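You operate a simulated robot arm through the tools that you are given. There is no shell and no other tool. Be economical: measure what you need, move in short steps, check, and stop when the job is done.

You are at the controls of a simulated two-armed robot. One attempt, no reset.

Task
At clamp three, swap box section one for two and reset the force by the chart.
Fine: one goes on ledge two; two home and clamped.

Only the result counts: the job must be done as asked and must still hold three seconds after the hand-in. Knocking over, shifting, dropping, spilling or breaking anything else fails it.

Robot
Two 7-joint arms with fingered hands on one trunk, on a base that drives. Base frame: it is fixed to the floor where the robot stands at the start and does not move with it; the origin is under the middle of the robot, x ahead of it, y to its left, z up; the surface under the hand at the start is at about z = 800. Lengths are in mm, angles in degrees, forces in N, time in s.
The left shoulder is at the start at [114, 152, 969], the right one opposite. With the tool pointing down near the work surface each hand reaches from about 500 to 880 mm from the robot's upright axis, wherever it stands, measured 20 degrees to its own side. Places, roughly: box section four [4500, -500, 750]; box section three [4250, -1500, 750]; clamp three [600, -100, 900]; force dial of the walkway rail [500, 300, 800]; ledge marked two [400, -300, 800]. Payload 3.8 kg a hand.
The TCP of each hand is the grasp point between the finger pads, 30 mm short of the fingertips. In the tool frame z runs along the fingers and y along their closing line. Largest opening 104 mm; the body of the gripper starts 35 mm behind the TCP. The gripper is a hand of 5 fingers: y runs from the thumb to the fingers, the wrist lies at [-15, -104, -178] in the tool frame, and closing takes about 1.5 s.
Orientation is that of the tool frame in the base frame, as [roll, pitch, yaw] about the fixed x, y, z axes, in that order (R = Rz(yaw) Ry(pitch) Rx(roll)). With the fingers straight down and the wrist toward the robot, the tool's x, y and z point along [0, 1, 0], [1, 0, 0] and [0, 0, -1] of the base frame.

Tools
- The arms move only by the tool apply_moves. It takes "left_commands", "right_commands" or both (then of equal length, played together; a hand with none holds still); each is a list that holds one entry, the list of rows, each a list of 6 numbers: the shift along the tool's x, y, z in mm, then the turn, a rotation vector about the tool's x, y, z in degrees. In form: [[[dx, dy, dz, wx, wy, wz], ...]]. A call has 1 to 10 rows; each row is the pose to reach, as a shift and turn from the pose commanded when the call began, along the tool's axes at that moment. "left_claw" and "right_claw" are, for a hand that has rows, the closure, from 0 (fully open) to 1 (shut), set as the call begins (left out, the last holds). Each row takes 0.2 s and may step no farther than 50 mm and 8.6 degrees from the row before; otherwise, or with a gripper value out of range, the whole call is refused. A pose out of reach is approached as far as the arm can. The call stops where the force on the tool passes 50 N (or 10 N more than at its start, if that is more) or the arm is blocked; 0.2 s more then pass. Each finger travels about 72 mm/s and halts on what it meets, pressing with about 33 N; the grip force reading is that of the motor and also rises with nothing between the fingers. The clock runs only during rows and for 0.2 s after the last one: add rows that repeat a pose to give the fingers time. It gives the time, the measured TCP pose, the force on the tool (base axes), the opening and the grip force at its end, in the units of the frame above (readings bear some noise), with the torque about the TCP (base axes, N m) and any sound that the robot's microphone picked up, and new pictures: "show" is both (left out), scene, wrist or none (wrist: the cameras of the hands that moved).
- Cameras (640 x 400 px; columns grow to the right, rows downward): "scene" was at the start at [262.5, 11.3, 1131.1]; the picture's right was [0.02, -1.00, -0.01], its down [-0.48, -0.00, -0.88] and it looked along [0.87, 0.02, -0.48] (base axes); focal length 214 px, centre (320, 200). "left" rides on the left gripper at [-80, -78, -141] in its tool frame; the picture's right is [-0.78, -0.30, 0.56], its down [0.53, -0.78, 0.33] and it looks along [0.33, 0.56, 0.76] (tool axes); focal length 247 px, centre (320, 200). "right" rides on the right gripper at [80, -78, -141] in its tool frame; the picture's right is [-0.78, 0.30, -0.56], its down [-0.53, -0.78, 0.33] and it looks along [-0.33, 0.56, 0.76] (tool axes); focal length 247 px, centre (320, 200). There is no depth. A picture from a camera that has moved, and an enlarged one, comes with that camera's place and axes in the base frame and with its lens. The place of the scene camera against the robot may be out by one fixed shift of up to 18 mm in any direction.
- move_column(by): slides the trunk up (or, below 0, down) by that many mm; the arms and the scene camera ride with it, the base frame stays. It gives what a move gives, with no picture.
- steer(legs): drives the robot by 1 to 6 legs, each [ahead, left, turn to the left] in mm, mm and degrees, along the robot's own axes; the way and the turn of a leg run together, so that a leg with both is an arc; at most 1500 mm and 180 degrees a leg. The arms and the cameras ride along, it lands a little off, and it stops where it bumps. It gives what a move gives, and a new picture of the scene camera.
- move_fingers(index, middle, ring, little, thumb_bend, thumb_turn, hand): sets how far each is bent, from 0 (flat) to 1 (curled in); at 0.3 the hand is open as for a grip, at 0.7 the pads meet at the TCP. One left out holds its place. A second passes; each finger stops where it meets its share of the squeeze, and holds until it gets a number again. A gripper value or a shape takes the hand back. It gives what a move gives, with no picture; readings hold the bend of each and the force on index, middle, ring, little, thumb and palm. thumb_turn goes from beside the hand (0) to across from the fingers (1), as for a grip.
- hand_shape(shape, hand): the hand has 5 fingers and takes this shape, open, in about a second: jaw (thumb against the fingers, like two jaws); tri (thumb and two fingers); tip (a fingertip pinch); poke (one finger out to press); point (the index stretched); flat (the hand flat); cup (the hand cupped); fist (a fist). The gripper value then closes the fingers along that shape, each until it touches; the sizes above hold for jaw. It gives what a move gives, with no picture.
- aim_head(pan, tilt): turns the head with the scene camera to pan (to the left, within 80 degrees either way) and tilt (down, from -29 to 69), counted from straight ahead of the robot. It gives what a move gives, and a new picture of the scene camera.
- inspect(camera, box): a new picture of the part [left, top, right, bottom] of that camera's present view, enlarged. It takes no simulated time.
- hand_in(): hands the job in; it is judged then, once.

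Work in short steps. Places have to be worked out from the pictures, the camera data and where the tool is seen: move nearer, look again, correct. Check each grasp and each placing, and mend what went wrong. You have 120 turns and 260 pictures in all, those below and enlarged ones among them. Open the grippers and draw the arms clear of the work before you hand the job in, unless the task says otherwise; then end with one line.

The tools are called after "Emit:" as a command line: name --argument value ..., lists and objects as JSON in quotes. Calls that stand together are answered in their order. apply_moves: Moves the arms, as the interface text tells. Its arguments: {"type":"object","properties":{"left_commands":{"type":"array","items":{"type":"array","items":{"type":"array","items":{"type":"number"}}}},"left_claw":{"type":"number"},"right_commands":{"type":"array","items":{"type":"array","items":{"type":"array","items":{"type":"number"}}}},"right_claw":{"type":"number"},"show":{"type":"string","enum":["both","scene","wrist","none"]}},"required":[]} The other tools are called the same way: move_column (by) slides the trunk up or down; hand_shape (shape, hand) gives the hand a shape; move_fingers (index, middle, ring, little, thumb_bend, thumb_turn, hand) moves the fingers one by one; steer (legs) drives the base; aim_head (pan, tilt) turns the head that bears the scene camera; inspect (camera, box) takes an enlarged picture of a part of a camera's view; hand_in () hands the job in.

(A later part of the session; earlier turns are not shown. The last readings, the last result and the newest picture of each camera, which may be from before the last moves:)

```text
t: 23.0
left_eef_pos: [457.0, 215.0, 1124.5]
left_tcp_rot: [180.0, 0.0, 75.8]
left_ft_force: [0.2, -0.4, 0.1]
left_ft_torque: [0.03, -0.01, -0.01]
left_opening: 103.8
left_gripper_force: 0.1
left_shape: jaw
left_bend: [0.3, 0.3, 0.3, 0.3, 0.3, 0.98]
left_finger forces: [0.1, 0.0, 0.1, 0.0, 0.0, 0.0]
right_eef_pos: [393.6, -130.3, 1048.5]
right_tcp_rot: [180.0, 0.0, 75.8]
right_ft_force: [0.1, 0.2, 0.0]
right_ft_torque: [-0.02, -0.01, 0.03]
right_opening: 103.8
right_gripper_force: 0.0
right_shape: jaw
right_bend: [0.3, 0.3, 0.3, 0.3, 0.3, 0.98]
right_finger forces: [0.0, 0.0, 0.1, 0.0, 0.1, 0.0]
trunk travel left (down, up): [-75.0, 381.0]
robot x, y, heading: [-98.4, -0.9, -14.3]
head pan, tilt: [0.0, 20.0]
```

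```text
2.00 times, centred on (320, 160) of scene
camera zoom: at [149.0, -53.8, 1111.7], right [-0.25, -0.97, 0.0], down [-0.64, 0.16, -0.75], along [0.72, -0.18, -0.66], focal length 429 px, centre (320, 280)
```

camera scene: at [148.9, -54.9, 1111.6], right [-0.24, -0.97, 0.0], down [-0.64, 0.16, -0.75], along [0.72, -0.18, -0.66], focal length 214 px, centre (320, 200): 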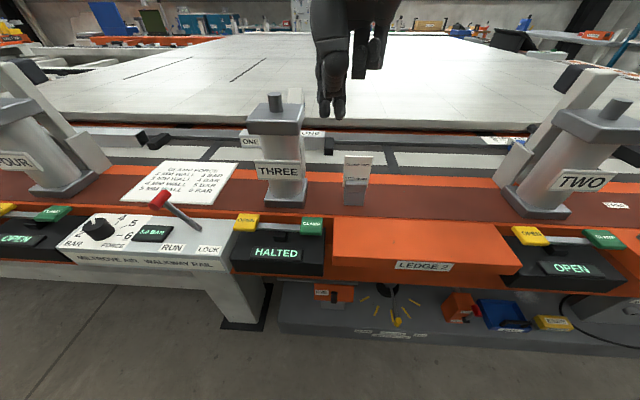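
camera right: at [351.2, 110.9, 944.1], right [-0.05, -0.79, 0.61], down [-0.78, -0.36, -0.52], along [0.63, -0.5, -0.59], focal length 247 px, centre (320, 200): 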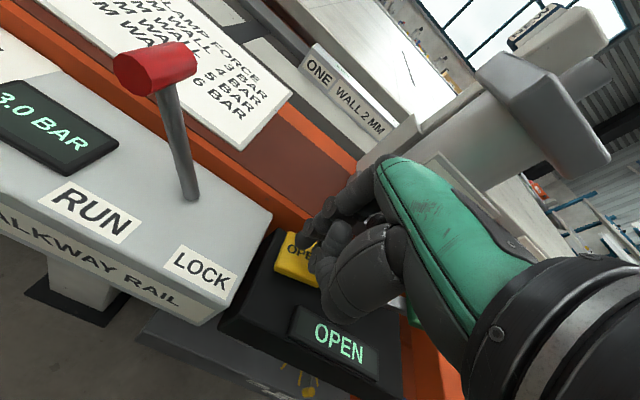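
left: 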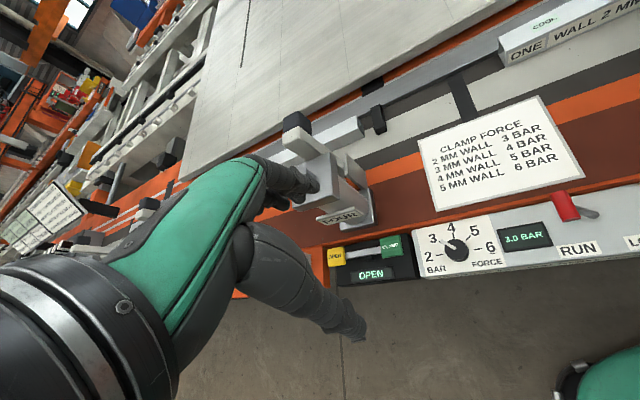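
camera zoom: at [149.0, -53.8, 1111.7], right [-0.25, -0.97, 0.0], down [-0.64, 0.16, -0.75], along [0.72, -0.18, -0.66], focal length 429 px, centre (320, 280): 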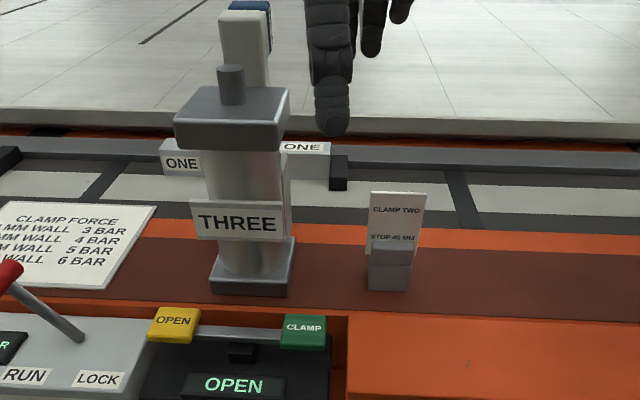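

Clamp arm is up and section one is fully visible. I enlarge it in both wrist cameras to triangulate it.

Emit:
inspect --camera "left" --box '[450, 0, 610, 130]'

Emit:
inspect --camera "right" --box '[190, 20, 350, 180]'

```text
3.08 times, centred on (530, 65) of left
camera zoom: at [361.6, 156.7, 1263.8], right [-0.48, -0.68, -0.56], down [-0.62, 0.71, -0.33], along [0.62, 0.19, -0.76], focal length 760 px, centre (-326, 615)
```

zoom: 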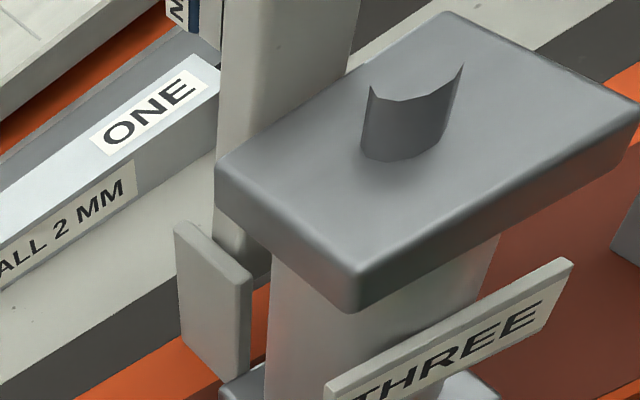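

```text
2.50 times, centred on (270, 100) of right
camera zoom: at [338.1, -33.8, 1189.1], right [0.1, -0.82, 0.56], down [-0.88, -0.33, -0.33], along [0.46, -0.46, -0.76], focal length 617 px, centre (445, 450)
```

zoom: 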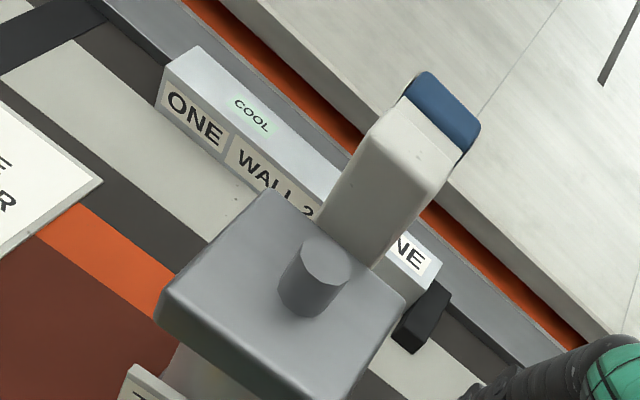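

Section one is about 40×40×220 mm near (735, -50). The right forearm would pass by clamp three's raised arm, so the left hand should handle the sections. I move the right hand aside, then drive forward and slightly right.

Emit:
apply_moves --right_commands '[[[-40, 0, -20, 0, 0, 0], [-80, -10, -40, 0, 0, 0], [-120, -20, -60, 0, 0, 0], [-150, -20, -70, 0, 0, 0]]]' --show "none"

Emit:
steer --legs '[[80, -40, 0]]'

Emit:
inspect --camera "left" --box '[0, 0, 640, 400]'

```text
t: 24.0
left_eef_pos: [457.1, 215.0, 1124.6]
left_tcp_rot: [180.0, 0.0, 75.8]
left_ft_force: [-0.7, -0.4, -0.1]
left_ft_torque: [-0.01, -0.03, 0.02]
left_opening: 103.4
left_gripper_force: 0.1
left_shape: jaw
left_bend: [0.3, 0.3, 0.3, 0.3, 0.3, 0.98]
left_finger forces: [0.0, 0.0, 0.1, 0.0, 0.0, 0.1]
right_eef_pos: [335.4, -271.5, 1118.3]
right_tcp_rot: [180.0, 0.1, 75.9]
right_ft_force: [0.5, -0.3, -0.2]
right_ft_torque: [-0.01, -0.01, 0.03]
right_opening: 103.8
right_gripper_force: 0.0
right_shape: jaw
right_bend: [0.3, 0.3, 0.3, 0.3, 0.3, 0.98]
right_finger forces: [0.1, 0.0, 0.1, 0.0, 0.0, 0.0]
trunk travel left (down, up): [-75.0, 381.0]
robot x, y, heading: [-97.8, 3.8, -13.9]
head pan, tilt: [0.0, 20.0]
```

```text
t: 25.1
left_eef_pos: [525.2, 154.6, 1123.7]
left_tcp_rot: [-179.8, 0.0, 75.8]
left_ft_force: [0.7, -0.6, -0.9]
left_ft_torque: [0.0, 0.03, 0.0]
left_opening: 103.7
left_gripper_force: 0.1
left_shape: jaw
left_bend: [0.3, 0.3, 0.3, 0.3, 0.3, 0.98]
left_finger forces: [0.0, 0.1, 0.0, 0.0, 0.0, 0.1]
right_eef_pos: [404.1, -332.3, 1118.1]
right_tcp_rot: [-180.0, 0.0, 75.8]
right_ft_force: [-0.1, -0.1, -0.4]
right_ft_torque: [0.01, -0.01, -0.05]
right_opening: 103.9
right_gripper_force: 0.0
right_shape: jaw
right_bend: [0.3, 0.3, 0.3, 0.3, 0.3, 0.98]
right_finger forces: [0.1, 0.0, 0.1, 0.0, 0.1, 0.1]
trunk travel left (down, up): [-75.0, 381.0]
robot x, y, heading: [-32.4, -59.6, -14.3]
head pan, tilt: [0.0, 20.0]
camera scene: at [217.0, -114.5, 1111.6], right [-0.25, -0.97, 0.0], down [-0.64, 0.16, -0.75], along [0.72, -0.18, -0.67], focal length 214 px, centre (320, 200)
```

scene: 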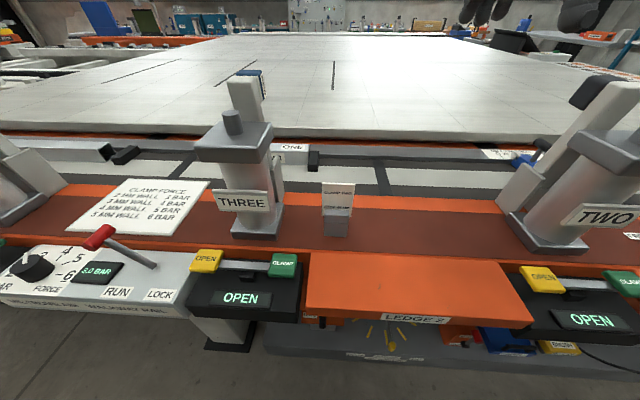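

```text
1.00 times, centred on (320, 200) of left (not enlarged: the box is as wide or as high as the picture)
camera zoom: at [430.0, 95.7, 1263.7], right [-0.48, -0.68, -0.56], down [-0.62, 0.71, -0.33], along [0.62, 0.19, -0.76], focal length 247 px, centre (320, 200)
```

zoom: 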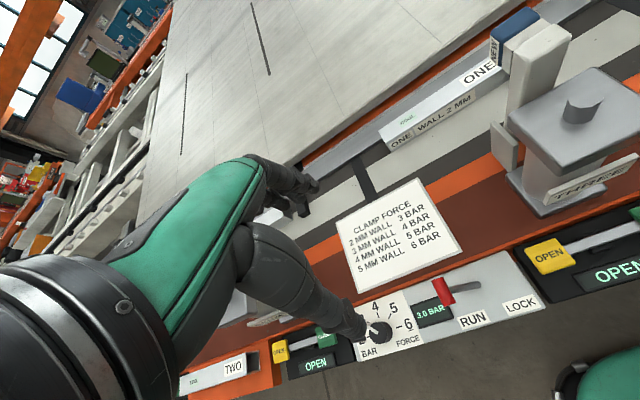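

I bring the left hand above the free left part of section one at a safe height and look.

Emit:
apply_moves --left_commands '[[[-5, 45, 0, 0, 0, 0], [-20, 90, 0, 0, 0, 0], [-40, 130, 20, 0, 0, 0], [-60, 168, 40, 0, 0, 0], [-80, 200, 65, 0, 0, 0], [-90, 215, 90, 0, 0, 0]]]' --left_claw 0

```text
t: 26.5
left_eef_pos: [713.0, 17.8, 1033.5]
left_tcp_rot: [-179.9, 0.0, 75.8]
left_ft_force: [0.2, -0.2, 0.8]
left_ft_torque: [-0.02, 0.0, 0.01]
left_opening: 104.0
left_gripper_force: 0.1
left_shape: jaw
left_bend: [0.3, 0.3, 0.3, 0.3, 0.3, 0.98]
left_finger forces: [0.0, 0.1, 0.0, 0.1, 0.0, 0.1]
right_eef_pos: [403.9, -331.1, 1118.5]
right_tcp_rot: [-179.9, 0.0, 75.8]
right_ft_force: [-0.4, 0.9, 0.0]
right_ft_torque: [-0.01, -0.02, -0.03]
right_opening: 103.8
right_gripper_force: 0.1
right_shape: jaw
right_bend: [0.3, 0.3, 0.3, 0.3, 0.3, 0.98]
right_finger forces: [0.0, 0.1, 0.0, 0.0, 0.1, 0.0]
trunk travel left (down, up): [-75.0, 381.0]
robot x, y, heading: [-29.5, -59.5, -14.5]
head pan, tilt: [0.0, 20.0]
camera scene: at [217.0, -114.0, 1111.5], right [-0.25, -0.97, 0.0], down [-0.64, 0.16, -0.75], along [0.72, -0.18, -0.67], focal length 214 px, centre (320, 200)
camera left: at [616.5, -41.3, 1172.9], right [-0.48, -0.68, -0.56], down [-0.62, 0.71, -0.33], along [0.62, 0.19, -0.76], focal length 247 px, centre (320, 200)
```

scene: 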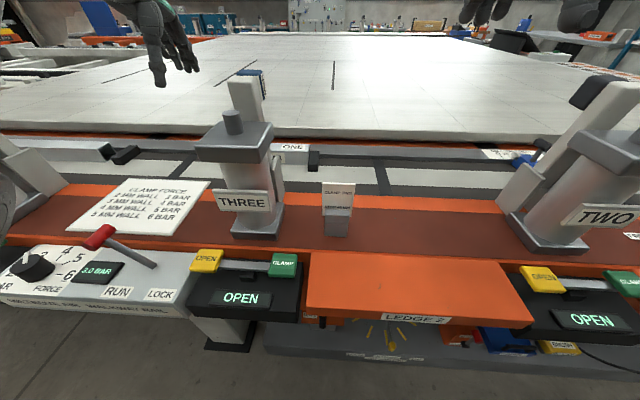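
left: 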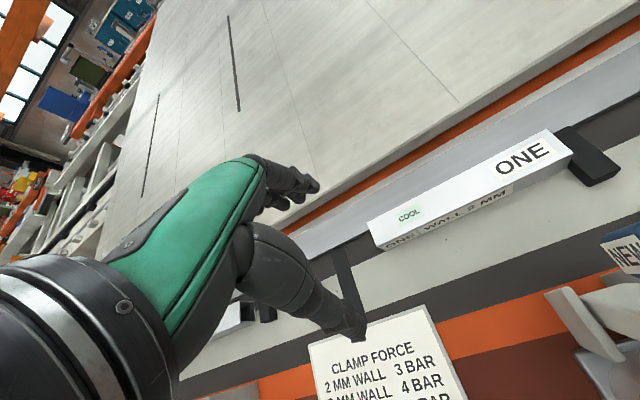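

Now a clear view: section top at z≈833, ends near (779, 6) and (702, -219), running at about 19° to my y axis. I zoom in to see what lies behind and beside it.

Emit:
inspect --camera "left" --box '[340, 100, 640, 280]'

Emit:
inspect --camera "scene" --box '[80, 100, 360, 220]'

```text
2.13 times, centred on (490, 190) of left
camera zoom: at [616.5, -41.3, 1172.9], right [-0.48, -0.68, -0.56], down [-0.62, 0.71, -0.33], along [0.62, 0.19, -0.76], focal length 527 px, centre (-43, 221)
```

zoom: 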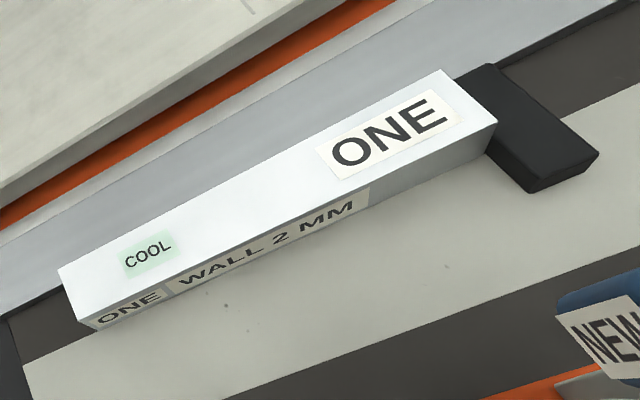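

```text
2.29 times, centred on (220, 160) of scene
camera zoom: at [217.0, -114.0, 1111.5], right [-0.25, -0.97, 0.0], down [-0.64, 0.16, -0.75], along [0.72, -0.18, -0.67], focal length 490 px, centre (549, 291)
```

zoom: 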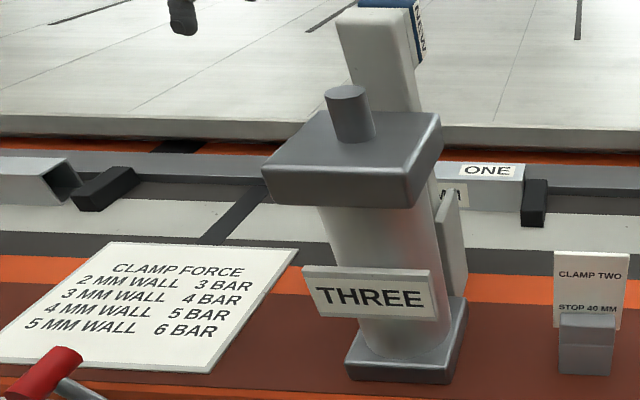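

A fence rail stands behind the section, lower than its top, so I'll grip the upper part. I rotate 5° to align and descend to just above it.

Emit:
apply_moves --left_commands '[[[-30, 30, 0, 0, 0, 4.8], [-65, 60, 0, 0, 0, 4.8], [-65, 60, 45, 0, 0, 4.8], [-65, 60, 90, 0, 0, 4.8], [-65, 60, 130, 0, 0, 4.8]]]'

```text
t: 27.7
left_eef_pos: [749.4, -61.9, 903.6]
left_tcp_rot: [-180.0, 0.0, 71.0]
left_ft_force: [0.5, 0.1, 0.9]
left_ft_torque: [-0.02, 0.01, 0.02]
left_opening: 103.7
left_gripper_force: 0.0
left_shape: jaw
left_bend: [0.3, 0.3, 0.3, 0.3, 0.3, 0.98]
left_finger forces: [0.0, 0.1, 0.0, 0.0, 0.0, 0.1]
right_eef_pos: [402.9, -331.3, 1119.4]
right_tcp_rot: [-179.9, 0.0, 75.8]
right_ft_force: [0.6, 0.0, -0.7]
right_ft_torque: [0.0, 0.03, -0.04]
right_opening: 104.0
right_gripper_force: 0.0
right_shape: jaw
right_bend: [0.3, 0.3, 0.3, 0.3, 0.3, 0.98]
right_finger forces: [0.0, 0.0, 0.1, 0.0, 0.0, 0.0]
trunk travel left (down, up): [-75.0, 381.0]
robot x, y, heading: [-32.1, -61.1, -14.4]
head pan, tilt: [0.0, 20.0]
camera scene: at [216.9, -113.8, 1111.5], right [-0.25, -0.97, 0.0], down [-0.64, 0.16, -0.75], along [0.72, -0.18, -0.67], focal length 214 px, centre (320, 200)
camera left: at [649.1, -114.1, 1043.9], right [-0.53, -0.64, -0.56], down [-0.56, 0.76, -0.33], along [0.63, 0.13, -0.76], focal length 247 px, centre (320, 200)
```

scene: 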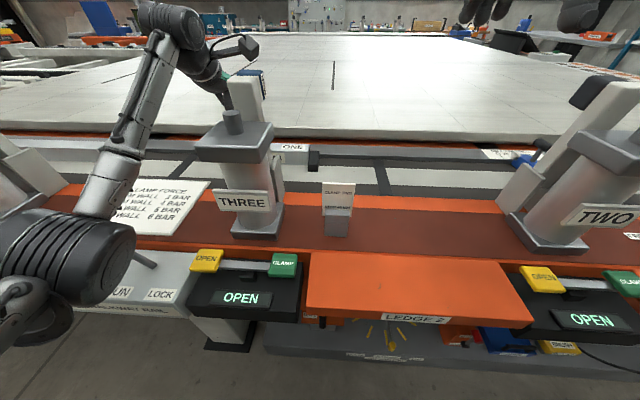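
left: 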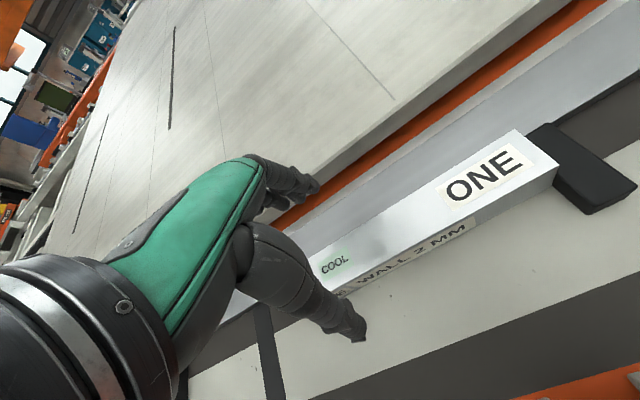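

Centring looks right. I descend so the fingertips pass the section's top, watching the force.

Emit:
apply_moves --left_commands '[[[0, 2, 30, 0, 0, 0], [0, 2, 45, 0, 0, 0], [0, 2, 52, 0, 0, 0], [0, 2, 58, 0, 0, 0]]]'

```text
t: 28.7
left_eef_pos: [754.9, -65.9, 844.6]
left_tcp_rot: [180.0, 0.1, 71.0]
left_ft_force: [-0.1, -0.3, 0.6]
left_ft_torque: [0.02, 0.01, 0.02]
left_opening: 103.9
left_gripper_force: 0.2
left_shape: jaw
left_bend: [0.3, 0.3, 0.3, 0.3, 0.3, 0.98]
left_finger forces: [0.0, 0.1, 0.0, 0.0, 0.0, 0.0]
right_eef_pos: [403.5, -330.3, 1119.0]
right_tcp_rot: [-180.0, 0.0, 75.8]
right_ft_force: [0.7, 0.0, -0.1]
right_ft_torque: [-0.02, 0.01, 0.01]
right_opening: 104.0
right_gripper_force: 0.1
right_shape: jaw
right_bend: [0.3, 0.3, 0.3, 0.3, 0.3, 0.98]
right_finger forces: [0.0, 0.1, 0.1, 0.1, 0.0, 0.0]
trunk travel left (down, up): [-75.0, 381.0]
robot x, y, heading: [-29.8, -59.0, -14.5]
head pan, tilt: [0.0, 20.0]
camera scene: at [216.1, -113.9, 1111.8], right [-0.25, -0.97, 0.0], down [-0.64, 0.16, -0.75], along [0.72, -0.18, -0.66], focal length 214 px, centre (320, 200)
camera left: at [653.8, -115.2, 985.6], right [-0.53, -0.64, -0.56], down [-0.56, 0.76, -0.33], along [0.63, 0.13, -0.76], focal length 247 px, centre (320, 200)
```

scene: 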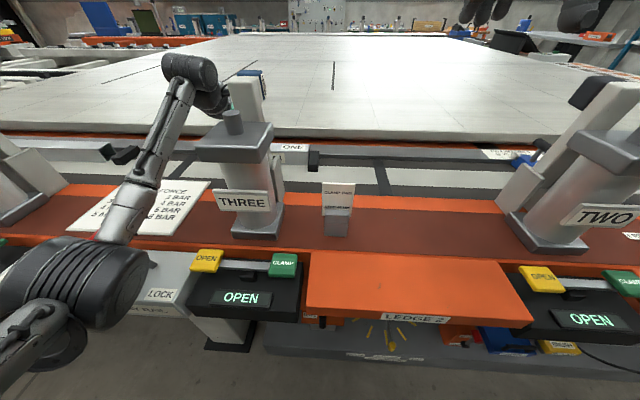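
left: 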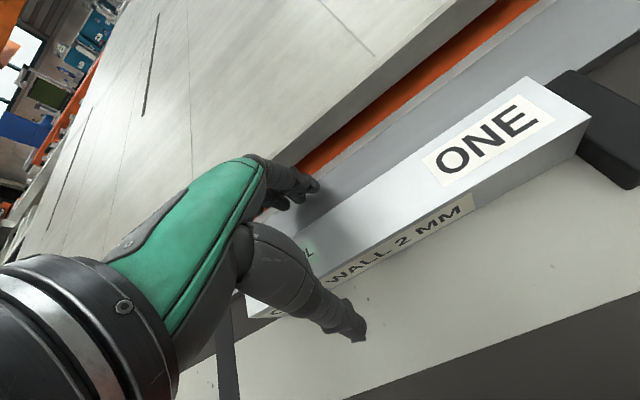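

No contact yet. I step lower in small increments until contact or enough depth.

Emit:
apply_moves --left_commands '[[[0, 0, 3, 0, 0, 0], [0, 0, 6, 0, 0, 0], [0, 0, 9, 0, 0, 0], [0, 0, 12, 0, 0, 0]]]' --show "wrist"

```text
t: 29.7
left_eef_pos: [753.0, -63.3, 839.1]
left_tcp_rot: [179.4, 0.1, 70.9]
left_ft_force: [-3.1, 0.7, 19.0]
left_ft_torque: [-0.15, -1.1, 0.04]
left_opening: 102.8
left_gripper_force: 0.1
left_shape: jaw
left_bend: [0.3, 0.3, 0.3, 0.3, 0.3, 0.98]
left_finger forces: [0.1, 18.8, 0.0, 0.0, 0.1, 0.0]
right_eef_pos: [399.5, -332.0, 1120.6]
right_tcp_rot: [179.8, 0.0, 75.9]
right_ft_force: [0.2, -1.3, -0.6]
right_ft_torque: [0.01, 0.0, 0.0]
right_opening: 104.0
right_gripper_force: 0.0
right_shape: jaw
right_bend: [0.3, 0.3, 0.3, 0.3, 0.3, 0.98]
right_finger forces: [0.0, 0.0, 0.0, 0.0, 0.1, 0.0]
trunk travel left (down, up): [-75.0, 381.0]
robot x, y, heading: [-28.8, -59.8, -14.4]
head pan, tilt: [0.0, 20.0]
camera left: at [651.0, -113.8, 979.4], right [-0.53, -0.64, -0.56], down [-0.56, 0.76, -0.34], along [0.64, 0.13, -0.76], focal length 247 px, centre (320, 200)
```

left: 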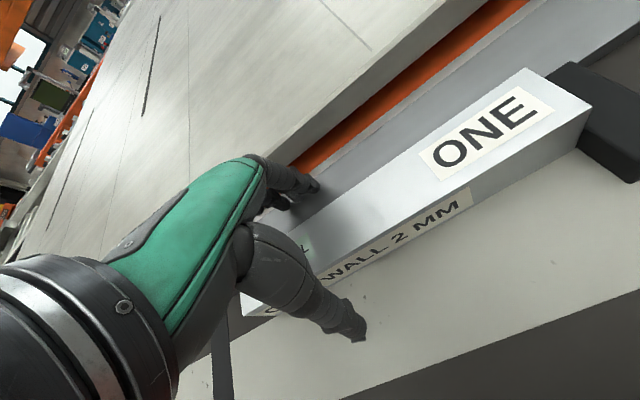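

Middle finger touched the fence top at TCP z≈839. I raise 4 mm clear and close on the section.

Emit:
apply_moves --left_commands '[[[0, 0, -5, 0, 0, 0], [0, 0, -11, 0, 0, 0]]]' --show "none"

Emit:
apply_moves --left_commands '[[[0, 0, 0, 0, 0, 0], [0, 0, 0, 0, 0, 0], [0, 0, 0, 0, 0, 0], [0, 0, 0, 0, 0, 0], [0, 0, 0, 0, 0, 0], [0, 0, 0, 0, 0, 0], [0, 0, 0, 0, 0, 0], [0, 0, 0, 0, 0, 0]]]' --left_claw 1

```text
t: 30.3
left_eef_pos: [753.7, -63.1, 842.1]
left_tcp_rot: [-179.7, -0.1, 71.0]
left_ft_force: [-1.0, -0.5, 3.2]
left_ft_torque: [-0.07, -0.18, 0.0]
left_opening: 103.7
left_gripper_force: 0.1
left_shape: jaw
left_bend: [0.3, 0.3, 0.3, 0.3, 0.3, 0.98]
left_finger forces: [0.0, 3.8, 0.0, 0.0, 0.2, 0.0]
right_eef_pos: [402.6, -331.9, 1118.9]
right_tcp_rot: [-180.0, 0.0, 75.7]
right_ft_force: [0.3, 1.0, -0.2]
right_ft_torque: [0.01, 0.05, 0.01]
right_opening: 103.9
right_gripper_force: 0.1
right_shape: jaw
right_bend: [0.3, 0.3, 0.3, 0.3, 0.3, 0.98]
right_finger forces: [0.0, 0.1, 0.0, 0.0, 0.0, 0.0]
trunk travel left (down, up): [-75.0, 381.0]
robot x, y, heading: [-28.2, -59.7, -14.2]
head pan, tilt: [0.0, 20.0]
```

```text
t: 32.1
left_eef_pos: [754.2, -63.2, 846.1]
left_tcp_rot: [179.9, 0.0, 71.0]
left_ft_force: [-8.2, 4.8, 5.5]
left_ft_torque: [0.02, 0.19, 0.1]
left_opening: 24.1
left_gripper_force: 32.7
left_shape: jaw
left_bend: [0.57, 0.45, 0.53, 0.51, 0.71, 1.0]
left_finger forces: [25.4, 0.0, 3.7, 1.5, 40.1, 0.1]
right_eef_pos: [402.1, -330.8, 1118.7]
right_tcp_rot: [179.9, 0.0, 75.8]
right_ft_force: [0.2, 0.3, -0.3]
right_ft_torque: [0.01, 0.0, 0.03]
right_opening: 103.8
right_gripper_force: 0.0
right_shape: jaw
right_bend: [0.3, 0.3, 0.3, 0.3, 0.3, 0.98]
right_finger forces: [0.0, 0.0, 0.0, 0.0, 0.0, 0.1]
trunk travel left (down, up): [-75.0, 381.0]
robot x, y, heading: [-29.8, -59.4, -14.2]
head pan, tilt: [0.0, 20.0]
camera scene: at [214.6, -113.3, 1112.3], right [-0.25, -0.97, 0.0], down [-0.64, 0.16, -0.75], along [0.73, -0.18, -0.66], focal length 214 px, centre (320, 200)
camera left: at [653.0, -114.1, 986.4], right [-0.53, -0.64, -0.56], down [-0.56, 0.76, -0.33], along [0.64, 0.13, -0.76], focal length 247 px, centre (320, 200)
```

scene: 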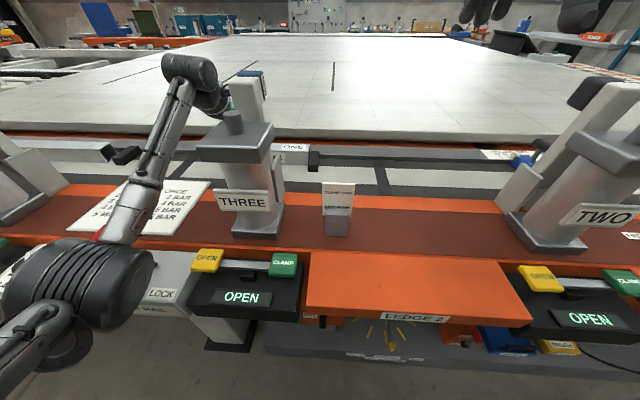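
left: 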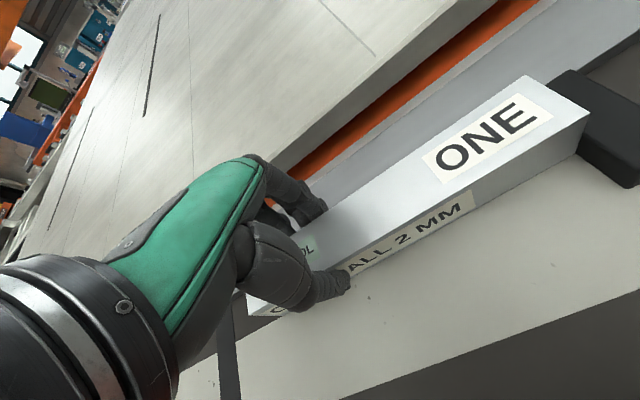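

The thumb and fingers are on the section. I lift slowly by 30 mm and check that it comes along.

Emit:
apply_moves --left_commands '[[[0, 0, -8, 0, 0, 0], [0, 0, -16, 0, 0, 0], [0, 0, -24, 0, 0, 0], [0, 0, -35, 0, 0, 0], [0, 0, -35, 0, 0, 0]]]' --show "wrist"

```text
t: 33.3
left_eef_pos: [754.8, -63.6, 881.4]
left_tcp_rot: [-179.9, 0.0, 70.9]
left_ft_force: [0.2, -0.6, -2.9]
left_ft_torque: [0.13, -0.04, 0.0]
left_opening: 22.4
left_gripper_force: 33.1
left_shape: jaw
left_bend: [0.57, 0.45, 0.5, 0.48, 0.72, 1.0]
left_finger forces: [29.2, 0.0, 4.9, 2.8, 36.5, 0.0]
right_eef_pos: [404.4, -330.8, 1116.9]
right_tcp_rot: [179.9, 0.0, 75.7]
right_ft_force: [-1.3, 0.7, -0.1]
right_ft_torque: [0.02, -0.02, 0.0]
right_opening: 103.8
right_gripper_force: 0.1
right_shape: jaw
right_bend: [0.3, 0.3, 0.3, 0.3, 0.3, 0.98]
right_finger forces: [0.0, 0.1, 0.0, 0.0, 0.0, 0.0]
trunk travel left (down, up): [-75.0, 381.0]
robot x, y, heading: [-29.9, -60.8, -14.3]
head pan, tilt: [0.0, 20.0]
camera left: at [654.8, -113.5, 1021.4], right [-0.53, -0.64, -0.56], down [-0.56, 0.76, -0.33], along [0.63, 0.13, -0.76], focal length 247 px, centre (320, 200)
```

left: 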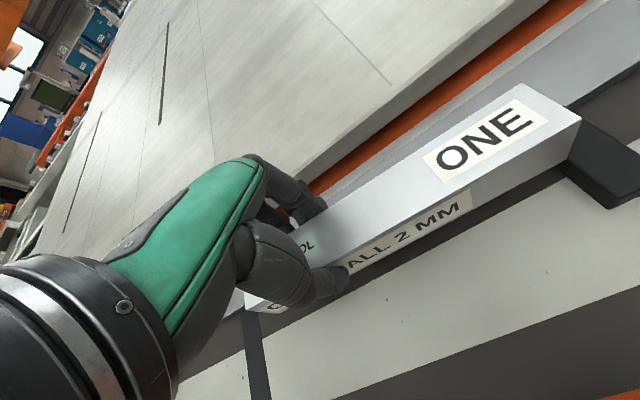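

Section one is lifted level. I raise it well above the raised clamp arm (1047).

Emit:
apply_moves --left_commands '[[[0, 0, -45, 0, 0, 0], [0, 0, -90, 0, 0, 0], [0, 0, -135, 0, 0, 0], [0, 0, -180, 0, 0, 0], [0, 0, -225, 0, 0, 0], [0, 0, -270, 0, 0, 0], [0, -40, -280, 0, 0, 0], [0, -80, -280, 0, 0, 0], [0, -80, -280, 0, 0, 0]]]'

```text
t: 35.3
left_eef_pos: [683.4, -37.9, 1162.1]
left_tcp_rot: [-179.9, 0.0, 71.0]
left_ft_force: [0.0, 0.0, -3.6]
left_ft_torque: [0.14, -0.04, 0.0]
left_opening: 22.3
left_gripper_force: 33.4
left_shape: jaw
left_bend: [0.57, 0.45, 0.5, 0.48, 0.72, 1.0]
left_finger forces: [29.0, 0.0, 4.7, 2.6, 36.0, 0.0]
left hand out of reach, approached as far as the arm can: row 5, 6, 7
right_eef_pos: [403.0, -330.7, 1118.8]
right_tcp_rot: [179.9, 0.0, 75.7]
right_ft_force: [0.2, -0.8, 0.4]
right_ft_torque: [0.0, -0.03, 0.03]
right_opening: 104.1
right_gripper_force: 0.0
right_shape: jaw
right_bend: [0.3, 0.3, 0.3, 0.3, 0.3, 0.98]
right_finger forces: [0.0, 0.1, 0.0, 0.1, 0.0, 0.0]
trunk travel left (down, up): [-75.0, 381.0]
robot x, y, heading: [-28.9, -59.9, -14.1]
head pan, tilt: [0.0, 20.0]
camera scene: at [216.5, -114.2, 1111.7], right [-0.25, -0.97, 0.0], down [-0.64, 0.16, -0.75], along [0.72, -0.18, -0.66], focal length 214 px, centre (320, 200)
camera left: at [582.7, -88.6, 1302.2], right [-0.53, -0.64, -0.56], down [-0.56, 0.76, -0.33], along [0.63, 0.13, -0.76], focal length 247 px, centre (320, 200)
```

scene: 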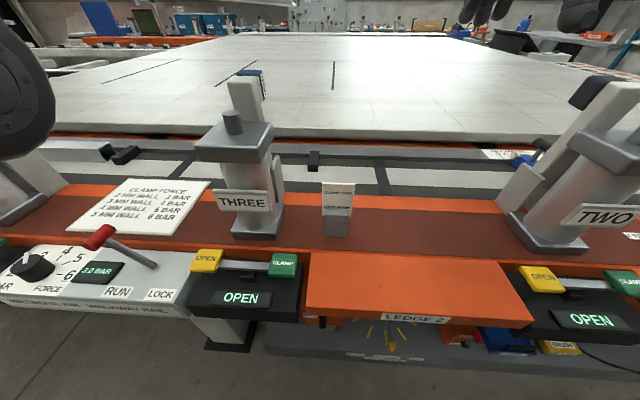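
left: 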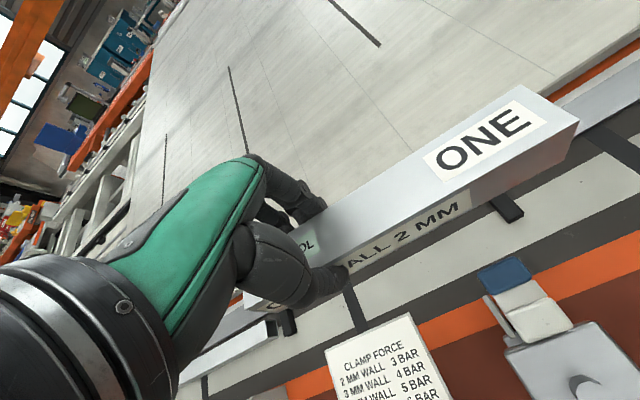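

Held well above everything. I drive back and right so that the left hand comes over ledge two.

Emit:
steer --legs '[[-210, -275, 0]]'

Emit:
inspect --camera "left" --box '[0, 0, 640, 400]'

```text
t: 37.6
left_eef_pos: [406.9, -241.4, 1162.4]
left_tcp_rot: [-179.9, 0.0, 71.5]
left_ft_force: [-0.2, -0.2, -4.6]
left_ft_torque: [0.13, -0.05, 0.0]
left_opening: 22.1
left_gripper_force: 32.8
left_shape: jaw
left_bend: [0.57, 0.45, 0.5, 0.48, 0.72, 1.0]
left_finger forces: [29.0, 0.0, 4.7, 2.5, 36.2, 0.0]
right_eef_pos: [128.0, -538.2, 1117.9]
right_tcp_rot: [179.9, 0.0, 76.3]
right_ft_force: [0.4, -0.8, -0.2]
right_ft_torque: [0.0, -0.06, -0.01]
right_opening: 104.0
right_gripper_force: 0.0
right_shape: jaw
right_bend: [0.3, 0.3, 0.3, 0.3, 0.3, 0.98]
right_finger forces: [0.0, 0.0, 0.1, 0.0, 0.0, 0.0]
trunk travel left (down, up): [-75.0, 381.0]
robot x, y, heading: [-311.1, -266.5, -13.5]
head pan, tilt: [0.0, 20.0]
camera scene: at [-60.1, -321.9, 1111.5], right [-0.24, -0.97, 0.0], down [-0.65, 0.16, -0.75], along [0.73, -0.18, -0.66], focal length 214 px, centre (320, 200)
```

scene: 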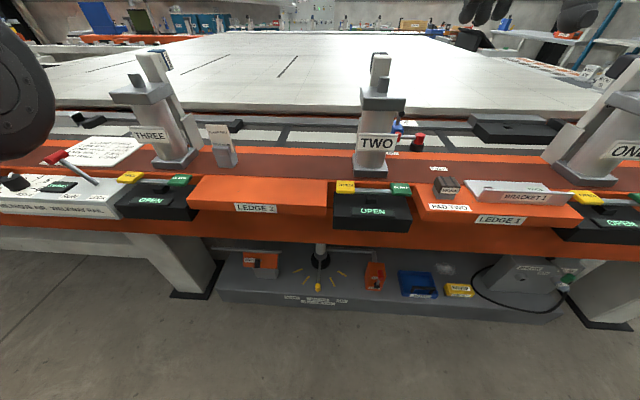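

```text
1.00 times, centred on (320, 200) of left (not enlarged: the box is as wide or as high as the picture)
camera zoom: at [306.2, -293.1, 1301.8], right [-0.53, -0.64, -0.56], down [-0.57, 0.75, -0.33], along [0.63, 0.14, -0.76], focal length 247 px, centre (320, 200)
```

zoom: 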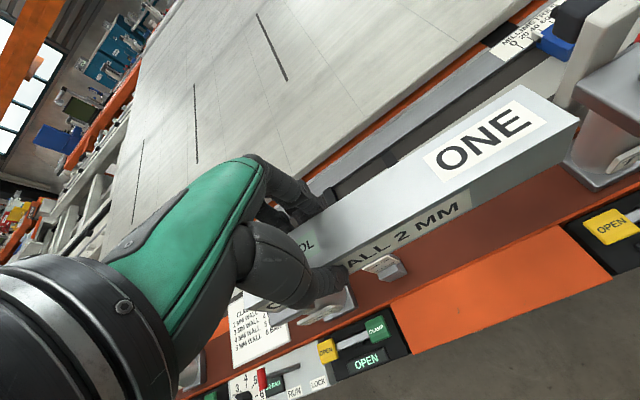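

Ledge two's centre works out at about (338, -291), 297×83 mm. I shift back a little and lower to ~60 mm above it.

Emit:
apply_moves --left_commands '[[[-9, -27, 20, 0, 0, 0], [-18, -54, 45, 0, 0, 0], [-18, -54, 90, 0, 0, 0], [-18, -54, 135, 0, 0, 0], [-18, -54, 180, 0, 0, 0], [-18, -54, 225, 0, 0, 0], [-18, -54, 250, 0, 0, 0], [-18, -54, 250, 0, 0, 0]]]'

```text
t: 39.4
left_eef_pos: [348.5, -242.6, 910.2]
left_tcp_rot: [-180.0, 0.0, 71.5]
left_ft_force: [0.8, -0.3, -3.2]
left_ft_torque: [0.05, 0.0, 0.0]
left_opening: 22.0
left_gripper_force: 32.8
left_shape: jaw
left_bend: [0.56, 0.45, 0.5, 0.48, 0.72, 1.0]
left_finger forces: [28.9, 0.1, 4.7, 2.4, 36.0, 0.0]
right_eef_pos: [128.9, -536.7, 1119.1]
right_tcp_rot: [-179.9, 0.0, 76.4]
right_ft_force: [-0.2, -0.2, 0.1]
right_ft_torque: [-0.01, 0.0, 0.02]
right_opening: 104.0
right_gripper_force: 0.1
right_shape: jaw
right_bend: [0.3, 0.3, 0.3, 0.3, 0.3, 0.98]
right_finger forces: [0.1, 0.1, 0.1, 0.1, 0.1, 0.0]
trunk travel left (down, up): [-75.0, 381.0]
robot x, y, heading: [-309.2, -271.7, -13.7]
head pan, tilt: [0.0, 20.0]
camera scene: at [-60.2, -321.6, 1111.7], right [-0.24, -0.97, 0.0], down [-0.65, 0.16, -0.75], along [0.73, -0.18, -0.66], focal length 214 px, centre (320, 200)
camera left: at [248.0, -293.2, 1050.6], right [-0.53, -0.64, -0.56], down [-0.57, 0.75, -0.33], along [0.63, 0.14, -0.76], focal length 247 px, centre (320, 200)
```

scene: 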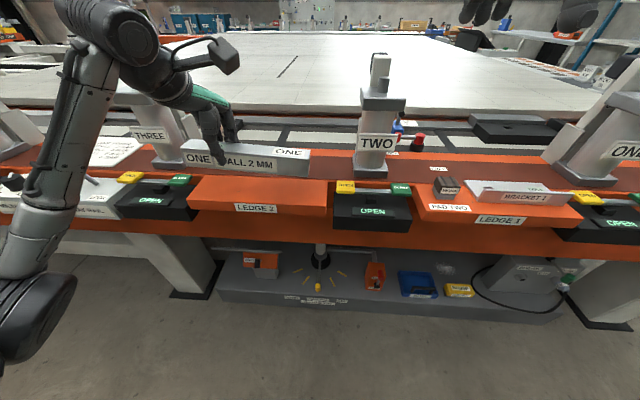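
left: 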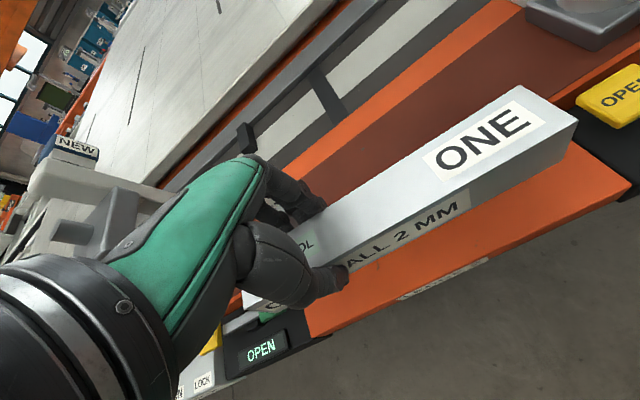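

The section lies above the ledge, margins fine after an 8 mm shift right and 5 mm inward. I lower slowly to contact.

Emit:
apply_moves --left_commands '[[[-8, 5, 25, 0, 0, 0], [-8, 5, 45, 0, 0, 0], [-8, 5, 49, 0, 0, 0], [-8, 5, 52, 0, 0, 0], [-8, 5, 55, 0, 0, 0], [-8, 5, 58, 0, 0, 0], [-8, 5, 61, 0, 0, 0], [-8, 5, 64, 0, 0, 0]]]'

```text
t: 41.2
left_eef_pos: [350.2, -247.9, 846.9]
left_tcp_rot: [180.0, 0.0, 71.4]
left_ft_force: [0.4, -0.1, -1.3]
left_ft_torque: [-0.15, 0.06, 0.06]
left_opening: 21.9
left_gripper_force: 33.1
left_shape: jaw
left_bend: [0.56, 0.45, 0.5, 0.48, 0.72, 1.0]
left_finger forces: [29.3, 0.0, 4.3, 2.4, 35.9, 0.1]
right_eef_pos: [127.9, -536.6, 1118.6]
right_tcp_rot: [-180.0, 0.0, 76.3]
right_ft_force: [-0.4, 0.0, 0.7]
right_ft_torque: [-0.03, -0.01, 0.02]
right_opening: 103.9
right_gripper_force: 0.1
right_shape: jaw
right_bend: [0.3, 0.3, 0.3, 0.3, 0.3, 0.98]
right_finger forces: [0.0, 0.0, 0.0, 0.0, 0.0, 0.1]
trunk travel left (down, up): [-75.0, 381.0]
robot x, y, heading: [-304.9, -270.6, -13.7]
head pan, tilt: [0.0, 20.0]
camera scene: at [-60.2, -321.4, 1111.7], right [-0.24, -0.97, 0.0], down [-0.65, 0.16, -0.75], along [0.73, -0.18, -0.66], focal length 214 px, centre (320, 200)
camera left: at [250.6, -301.2, 988.3], right [-0.53, -0.64, -0.56], down [-0.57, 0.75, -0.33], along [0.63, 0.14, -0.76], focal length 247 px, centre (320, 200)
```

scene: 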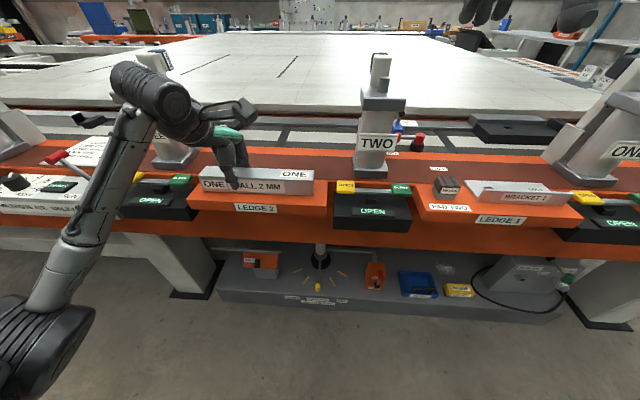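
left: 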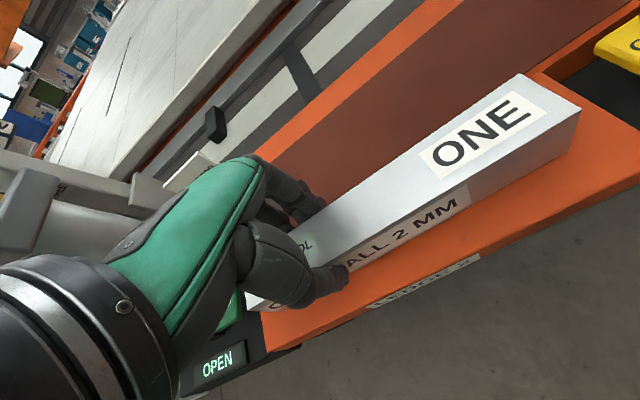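

Just touching. I lower 3 mm more and check the load.

Emit:
apply_moves --left_commands '[[[0, 0, 1.5, 0, 0, 0], [0, 0, 3, 0, 0, 0], [0, 0, 3, 0, 0, 0]]]' --show "none"

```text
t: 42.0
left_eef_pos: [349.9, -249.8, 845.4]
left_tcp_rot: [179.8, 0.0, 71.5]
left_ft_force: [-0.2, 2.0, 7.0]
left_ft_torque: [-0.2, -0.16, 0.08]
left_opening: 21.7
left_gripper_force: 33.1
left_shape: jaw
left_bend: [0.56, 0.45, 0.5, 0.48, 0.72, 1.0]
left_finger forces: [29.6, 0.0, 4.3, 2.1, 36.2, 0.0]
right_eef_pos: [127.6, -537.2, 1118.8]
right_tcp_rot: [-180.0, 0.0, 76.3]
right_ft_force: [0.4, 0.1, 0.2]
right_ft_torque: [-0.03, 0.0, -0.03]
right_opening: 103.7
right_gripper_force: 0.2
right_shape: jaw
right_bend: [0.3, 0.3, 0.3, 0.3, 0.3, 0.98]
right_finger forces: [0.0, 0.0, 0.0, 0.0, 0.1, 0.1]
trunk travel left (down, up): [-75.0, 381.0]
robot x, y, heading: [-310.3, -273.8, -13.8]
head pan, tilt: [0.0, 20.0]
```

It bears on the ledge. I open the hand and lift straight up.

Emit:
apply_moves --left_commands '[[[0, 0, 0, 0, 0, 0], [0, 0, 0, 0, 0, 0], [0, 0, 0, 0, 0, 0], [0, 0, 0, 0, 0, 0], [0, 0, 0, 0, 0, 0], [0, 0, 0, 0, 0, 0], [0, 0, 0, 0, 0, 0]]]' --left_claw 0 --show "none"

Emit:
apply_moves --left_commands '[[[0, 0, -20, 0, 0, 0], [0, 0, -60, 0, 0, 0], [0, 0, -105, 0, 0, 0], [0, 0, -150, 0, 0, 0], [0, 0, -195, 0, 0, 0], [0, 0, -240, 0, 0, 0]]]'

```text
t: 43.6
left_eef_pos: [349.7, -251.3, 844.0]
left_tcp_rot: [-179.9, 0.0, 71.6]
left_ft_force: [0.6, -0.7, -0.1]
left_ft_torque: [0.01, 0.0, -0.02]
left_opening: 103.4
left_gripper_force: 0.0
left_shape: jaw
left_bend: [0.3, 0.3, 0.3, 0.3, 0.3, 0.98]
left_finger forces: [0.0, 0.0, 0.1, 0.0, 0.1, 0.0]
right_eef_pos: [128.3, -537.6, 1117.7]
right_tcp_rot: [-180.0, -0.1, 76.3]
right_ft_force: [0.2, 0.1, 0.4]
right_ft_torque: [0.01, -0.01, 0.02]
right_opening: 103.8
right_gripper_force: 0.0
right_shape: jaw
right_bend: [0.3, 0.3, 0.3, 0.3, 0.3, 0.98]
right_finger forces: [0.0, 0.0, 0.0, 0.0, 0.0, 0.0]
trunk travel left (down, up): [-75.0, 381.0]
robot x, y, heading: [-309.0, -265.8, -13.8]
head pan, tilt: [0.0, 20.0]
```

```text
t: 45.0
left_eef_pos: [348.5, -251.0, 1084.6]
left_tcp_rot: [-179.9, 0.0, 71.5]
left_ft_force: [0.7, 0.0, 0.2]
left_ft_torque: [-0.01, -0.04, 0.04]
left_opening: 103.6
left_gripper_force: 0.0
left_shape: jaw
left_bend: [0.3, 0.3, 0.3, 0.3, 0.3, 0.98]
left_finger forces: [0.0, 0.1, 0.0, 0.0, 0.0, 0.0]
right_eef_pos: [129.0, -537.2, 1119.3]
right_tcp_rot: [180.0, 0.0, 76.3]
right_ft_force: [0.1, 0.8, -0.5]
right_ft_torque: [0.0, -0.04, -0.02]
right_opening: 103.9
right_gripper_force: 0.1
right_shape: jaw
right_bend: [0.3, 0.3, 0.3, 0.3, 0.3, 0.98]
right_finger forces: [0.0, 0.0, 0.0, 0.0, 0.1, 0.0]
trunk travel left (down, up): [-75.0, 381.0]
robot x, y, heading: [-309.3, -271.3, -13.4]
head pan, tilt: [0.0, 20.0]
camera scene: at [-61.4, -321.7, 1112.0], right [-0.24, -0.97, 0.0], down [-0.64, 0.16, -0.75], along [0.73, -0.18, -0.66], focal length 214 px, centre (320, 200)
camera left: at [248.1, -302.3, 1224.6], right [-0.53, -0.64, -0.56], down [-0.57, 0.75, -0.33], along [0.63, 0.14, -0.76], focal length 247 px, centre (320, 200)
```

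scene: 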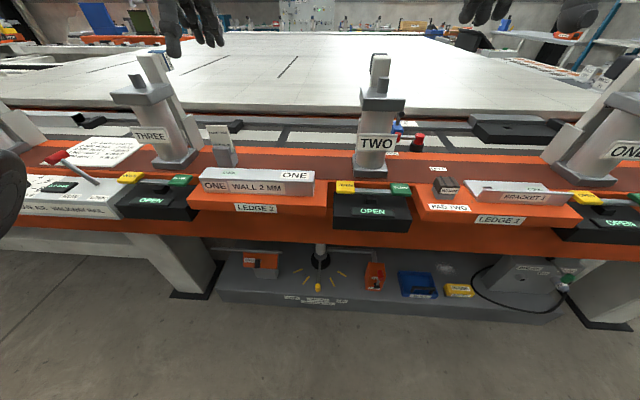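
left: 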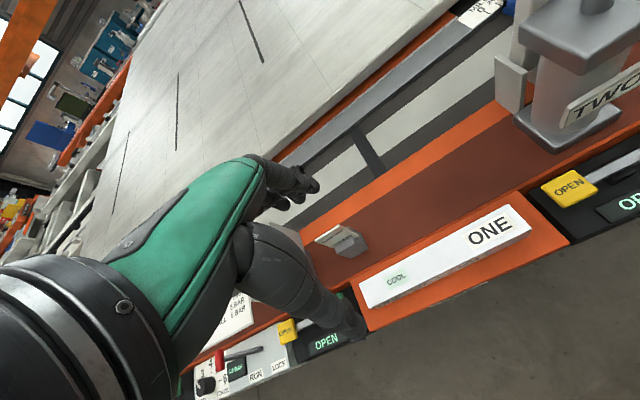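

Section one rests squarely on ledge two. Next the dial: I drive left so the left hand comes over the force dial.

Emit:
steer --legs '[[-10, 550, 0]]'

Emit:
inspect --camera "left" --box '[0, 0, 640, 400]'

```text
t: 48.2
left_eef_pos: [472.4, 295.0, 1082.7]
left_tcp_rot: [-179.8, 0.0, 71.4]
left_ft_force: [-0.2, 0.4, 0.0]
left_ft_torque: [-0.03, 0.0, 0.0]
left_opening: 103.9
left_gripper_force: 0.1
left_shape: jaw
left_bend: [0.3, 0.3, 0.3, 0.3, 0.3, 0.98]
left_finger forces: [0.1, 0.0, 0.0, 0.1, 0.0, 0.1]
right_eef_pos: [251.4, 8.9, 1119.5]
right_tcp_rot: [-180.0, 0.0, 76.2]
right_ft_force: [0.4, -0.2, -0.3]
right_ft_torque: [-0.04, 0.01, 0.0]
right_opening: 103.7
right_gripper_force: 0.0
right_shape: jaw
right_bend: [0.3, 0.3, 0.3, 0.3, 0.3, 0.98]
right_finger forces: [0.1, 0.0, 0.0, 0.1, 0.0, 0.0]
trunk travel left (down, up): [-75.0, 381.0]
robot x, y, heading: [-180.8, 280.6, -13.9]
head pan, tilt: [0.0, 20.0]
camera scene: at [62.8, 224.5, 1111.7], right [-0.24, -0.97, 0.0], down [-0.65, 0.16, -0.75], along [0.73, -0.18, -0.66], focal length 214 px, centre (320, 200)
```

scene: 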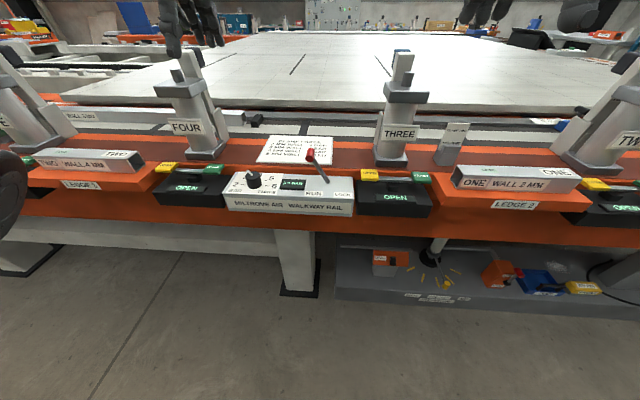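

```text
1.00 times, centred on (320, 200) of left (not enlarged: the box is as wide or as high as the picture)
camera zoom: at [372.5, 243.5, 1223.3], right [-0.53, -0.64, -0.56], down [-0.57, 0.75, -0.33], along [0.63, 0.14, -0.76], focal length 247 px, centre (320, 200)
```

zoom: 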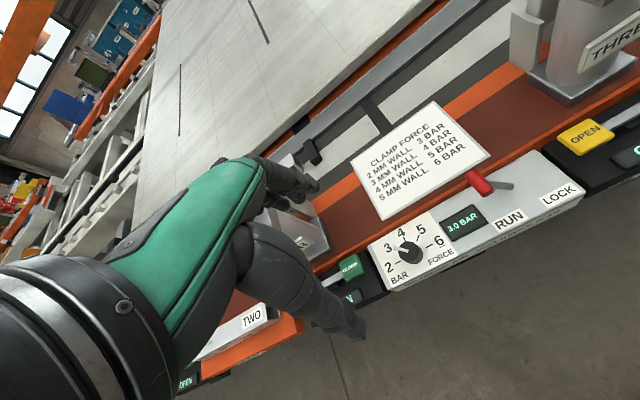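

The dial is near (496, 266). I zoom in on it.

Emit:
inspect --camera "left" --box '[360, 200, 520, 300]'

Emit:
inspect --camera "scene" --box '[200, 130, 380, 230]'

```text
4.00 times, centred on (440, 250) of left
camera zoom: at [372.5, 243.5, 1223.3], right [-0.53, -0.64, -0.56], down [-0.57, 0.75, -0.33], along [0.63, 0.14, -0.76], focal length 988 px, centre (-160, 0)
```

zoom: 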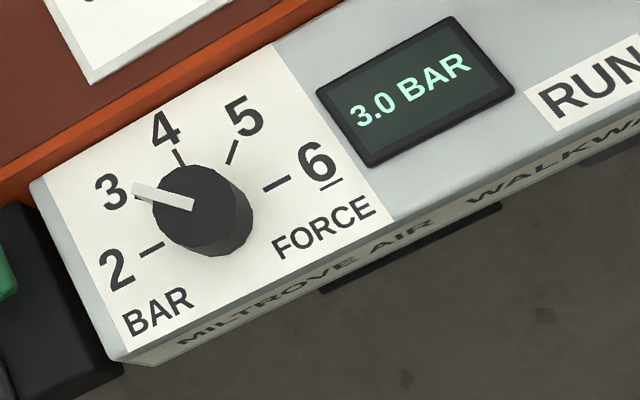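

```text
3.56 times, centred on (290, 180) of scene
camera zoom: at [62.8, 224.5, 1111.7], right [-0.24, -0.97, 0.0], down [-0.65, 0.16, -0.75], along [0.73, -0.18, -0.66], focal length 763 px, centre (427, 271)
```

zoom: 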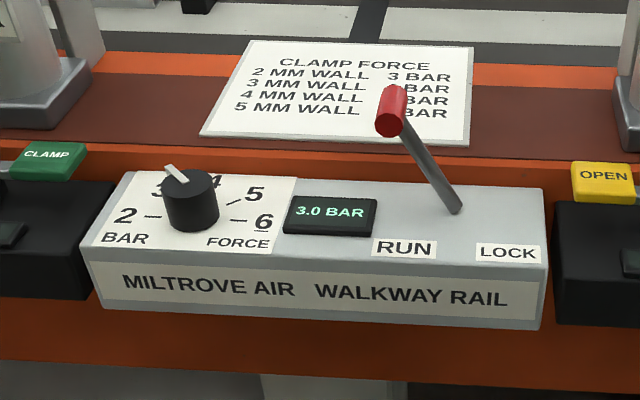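

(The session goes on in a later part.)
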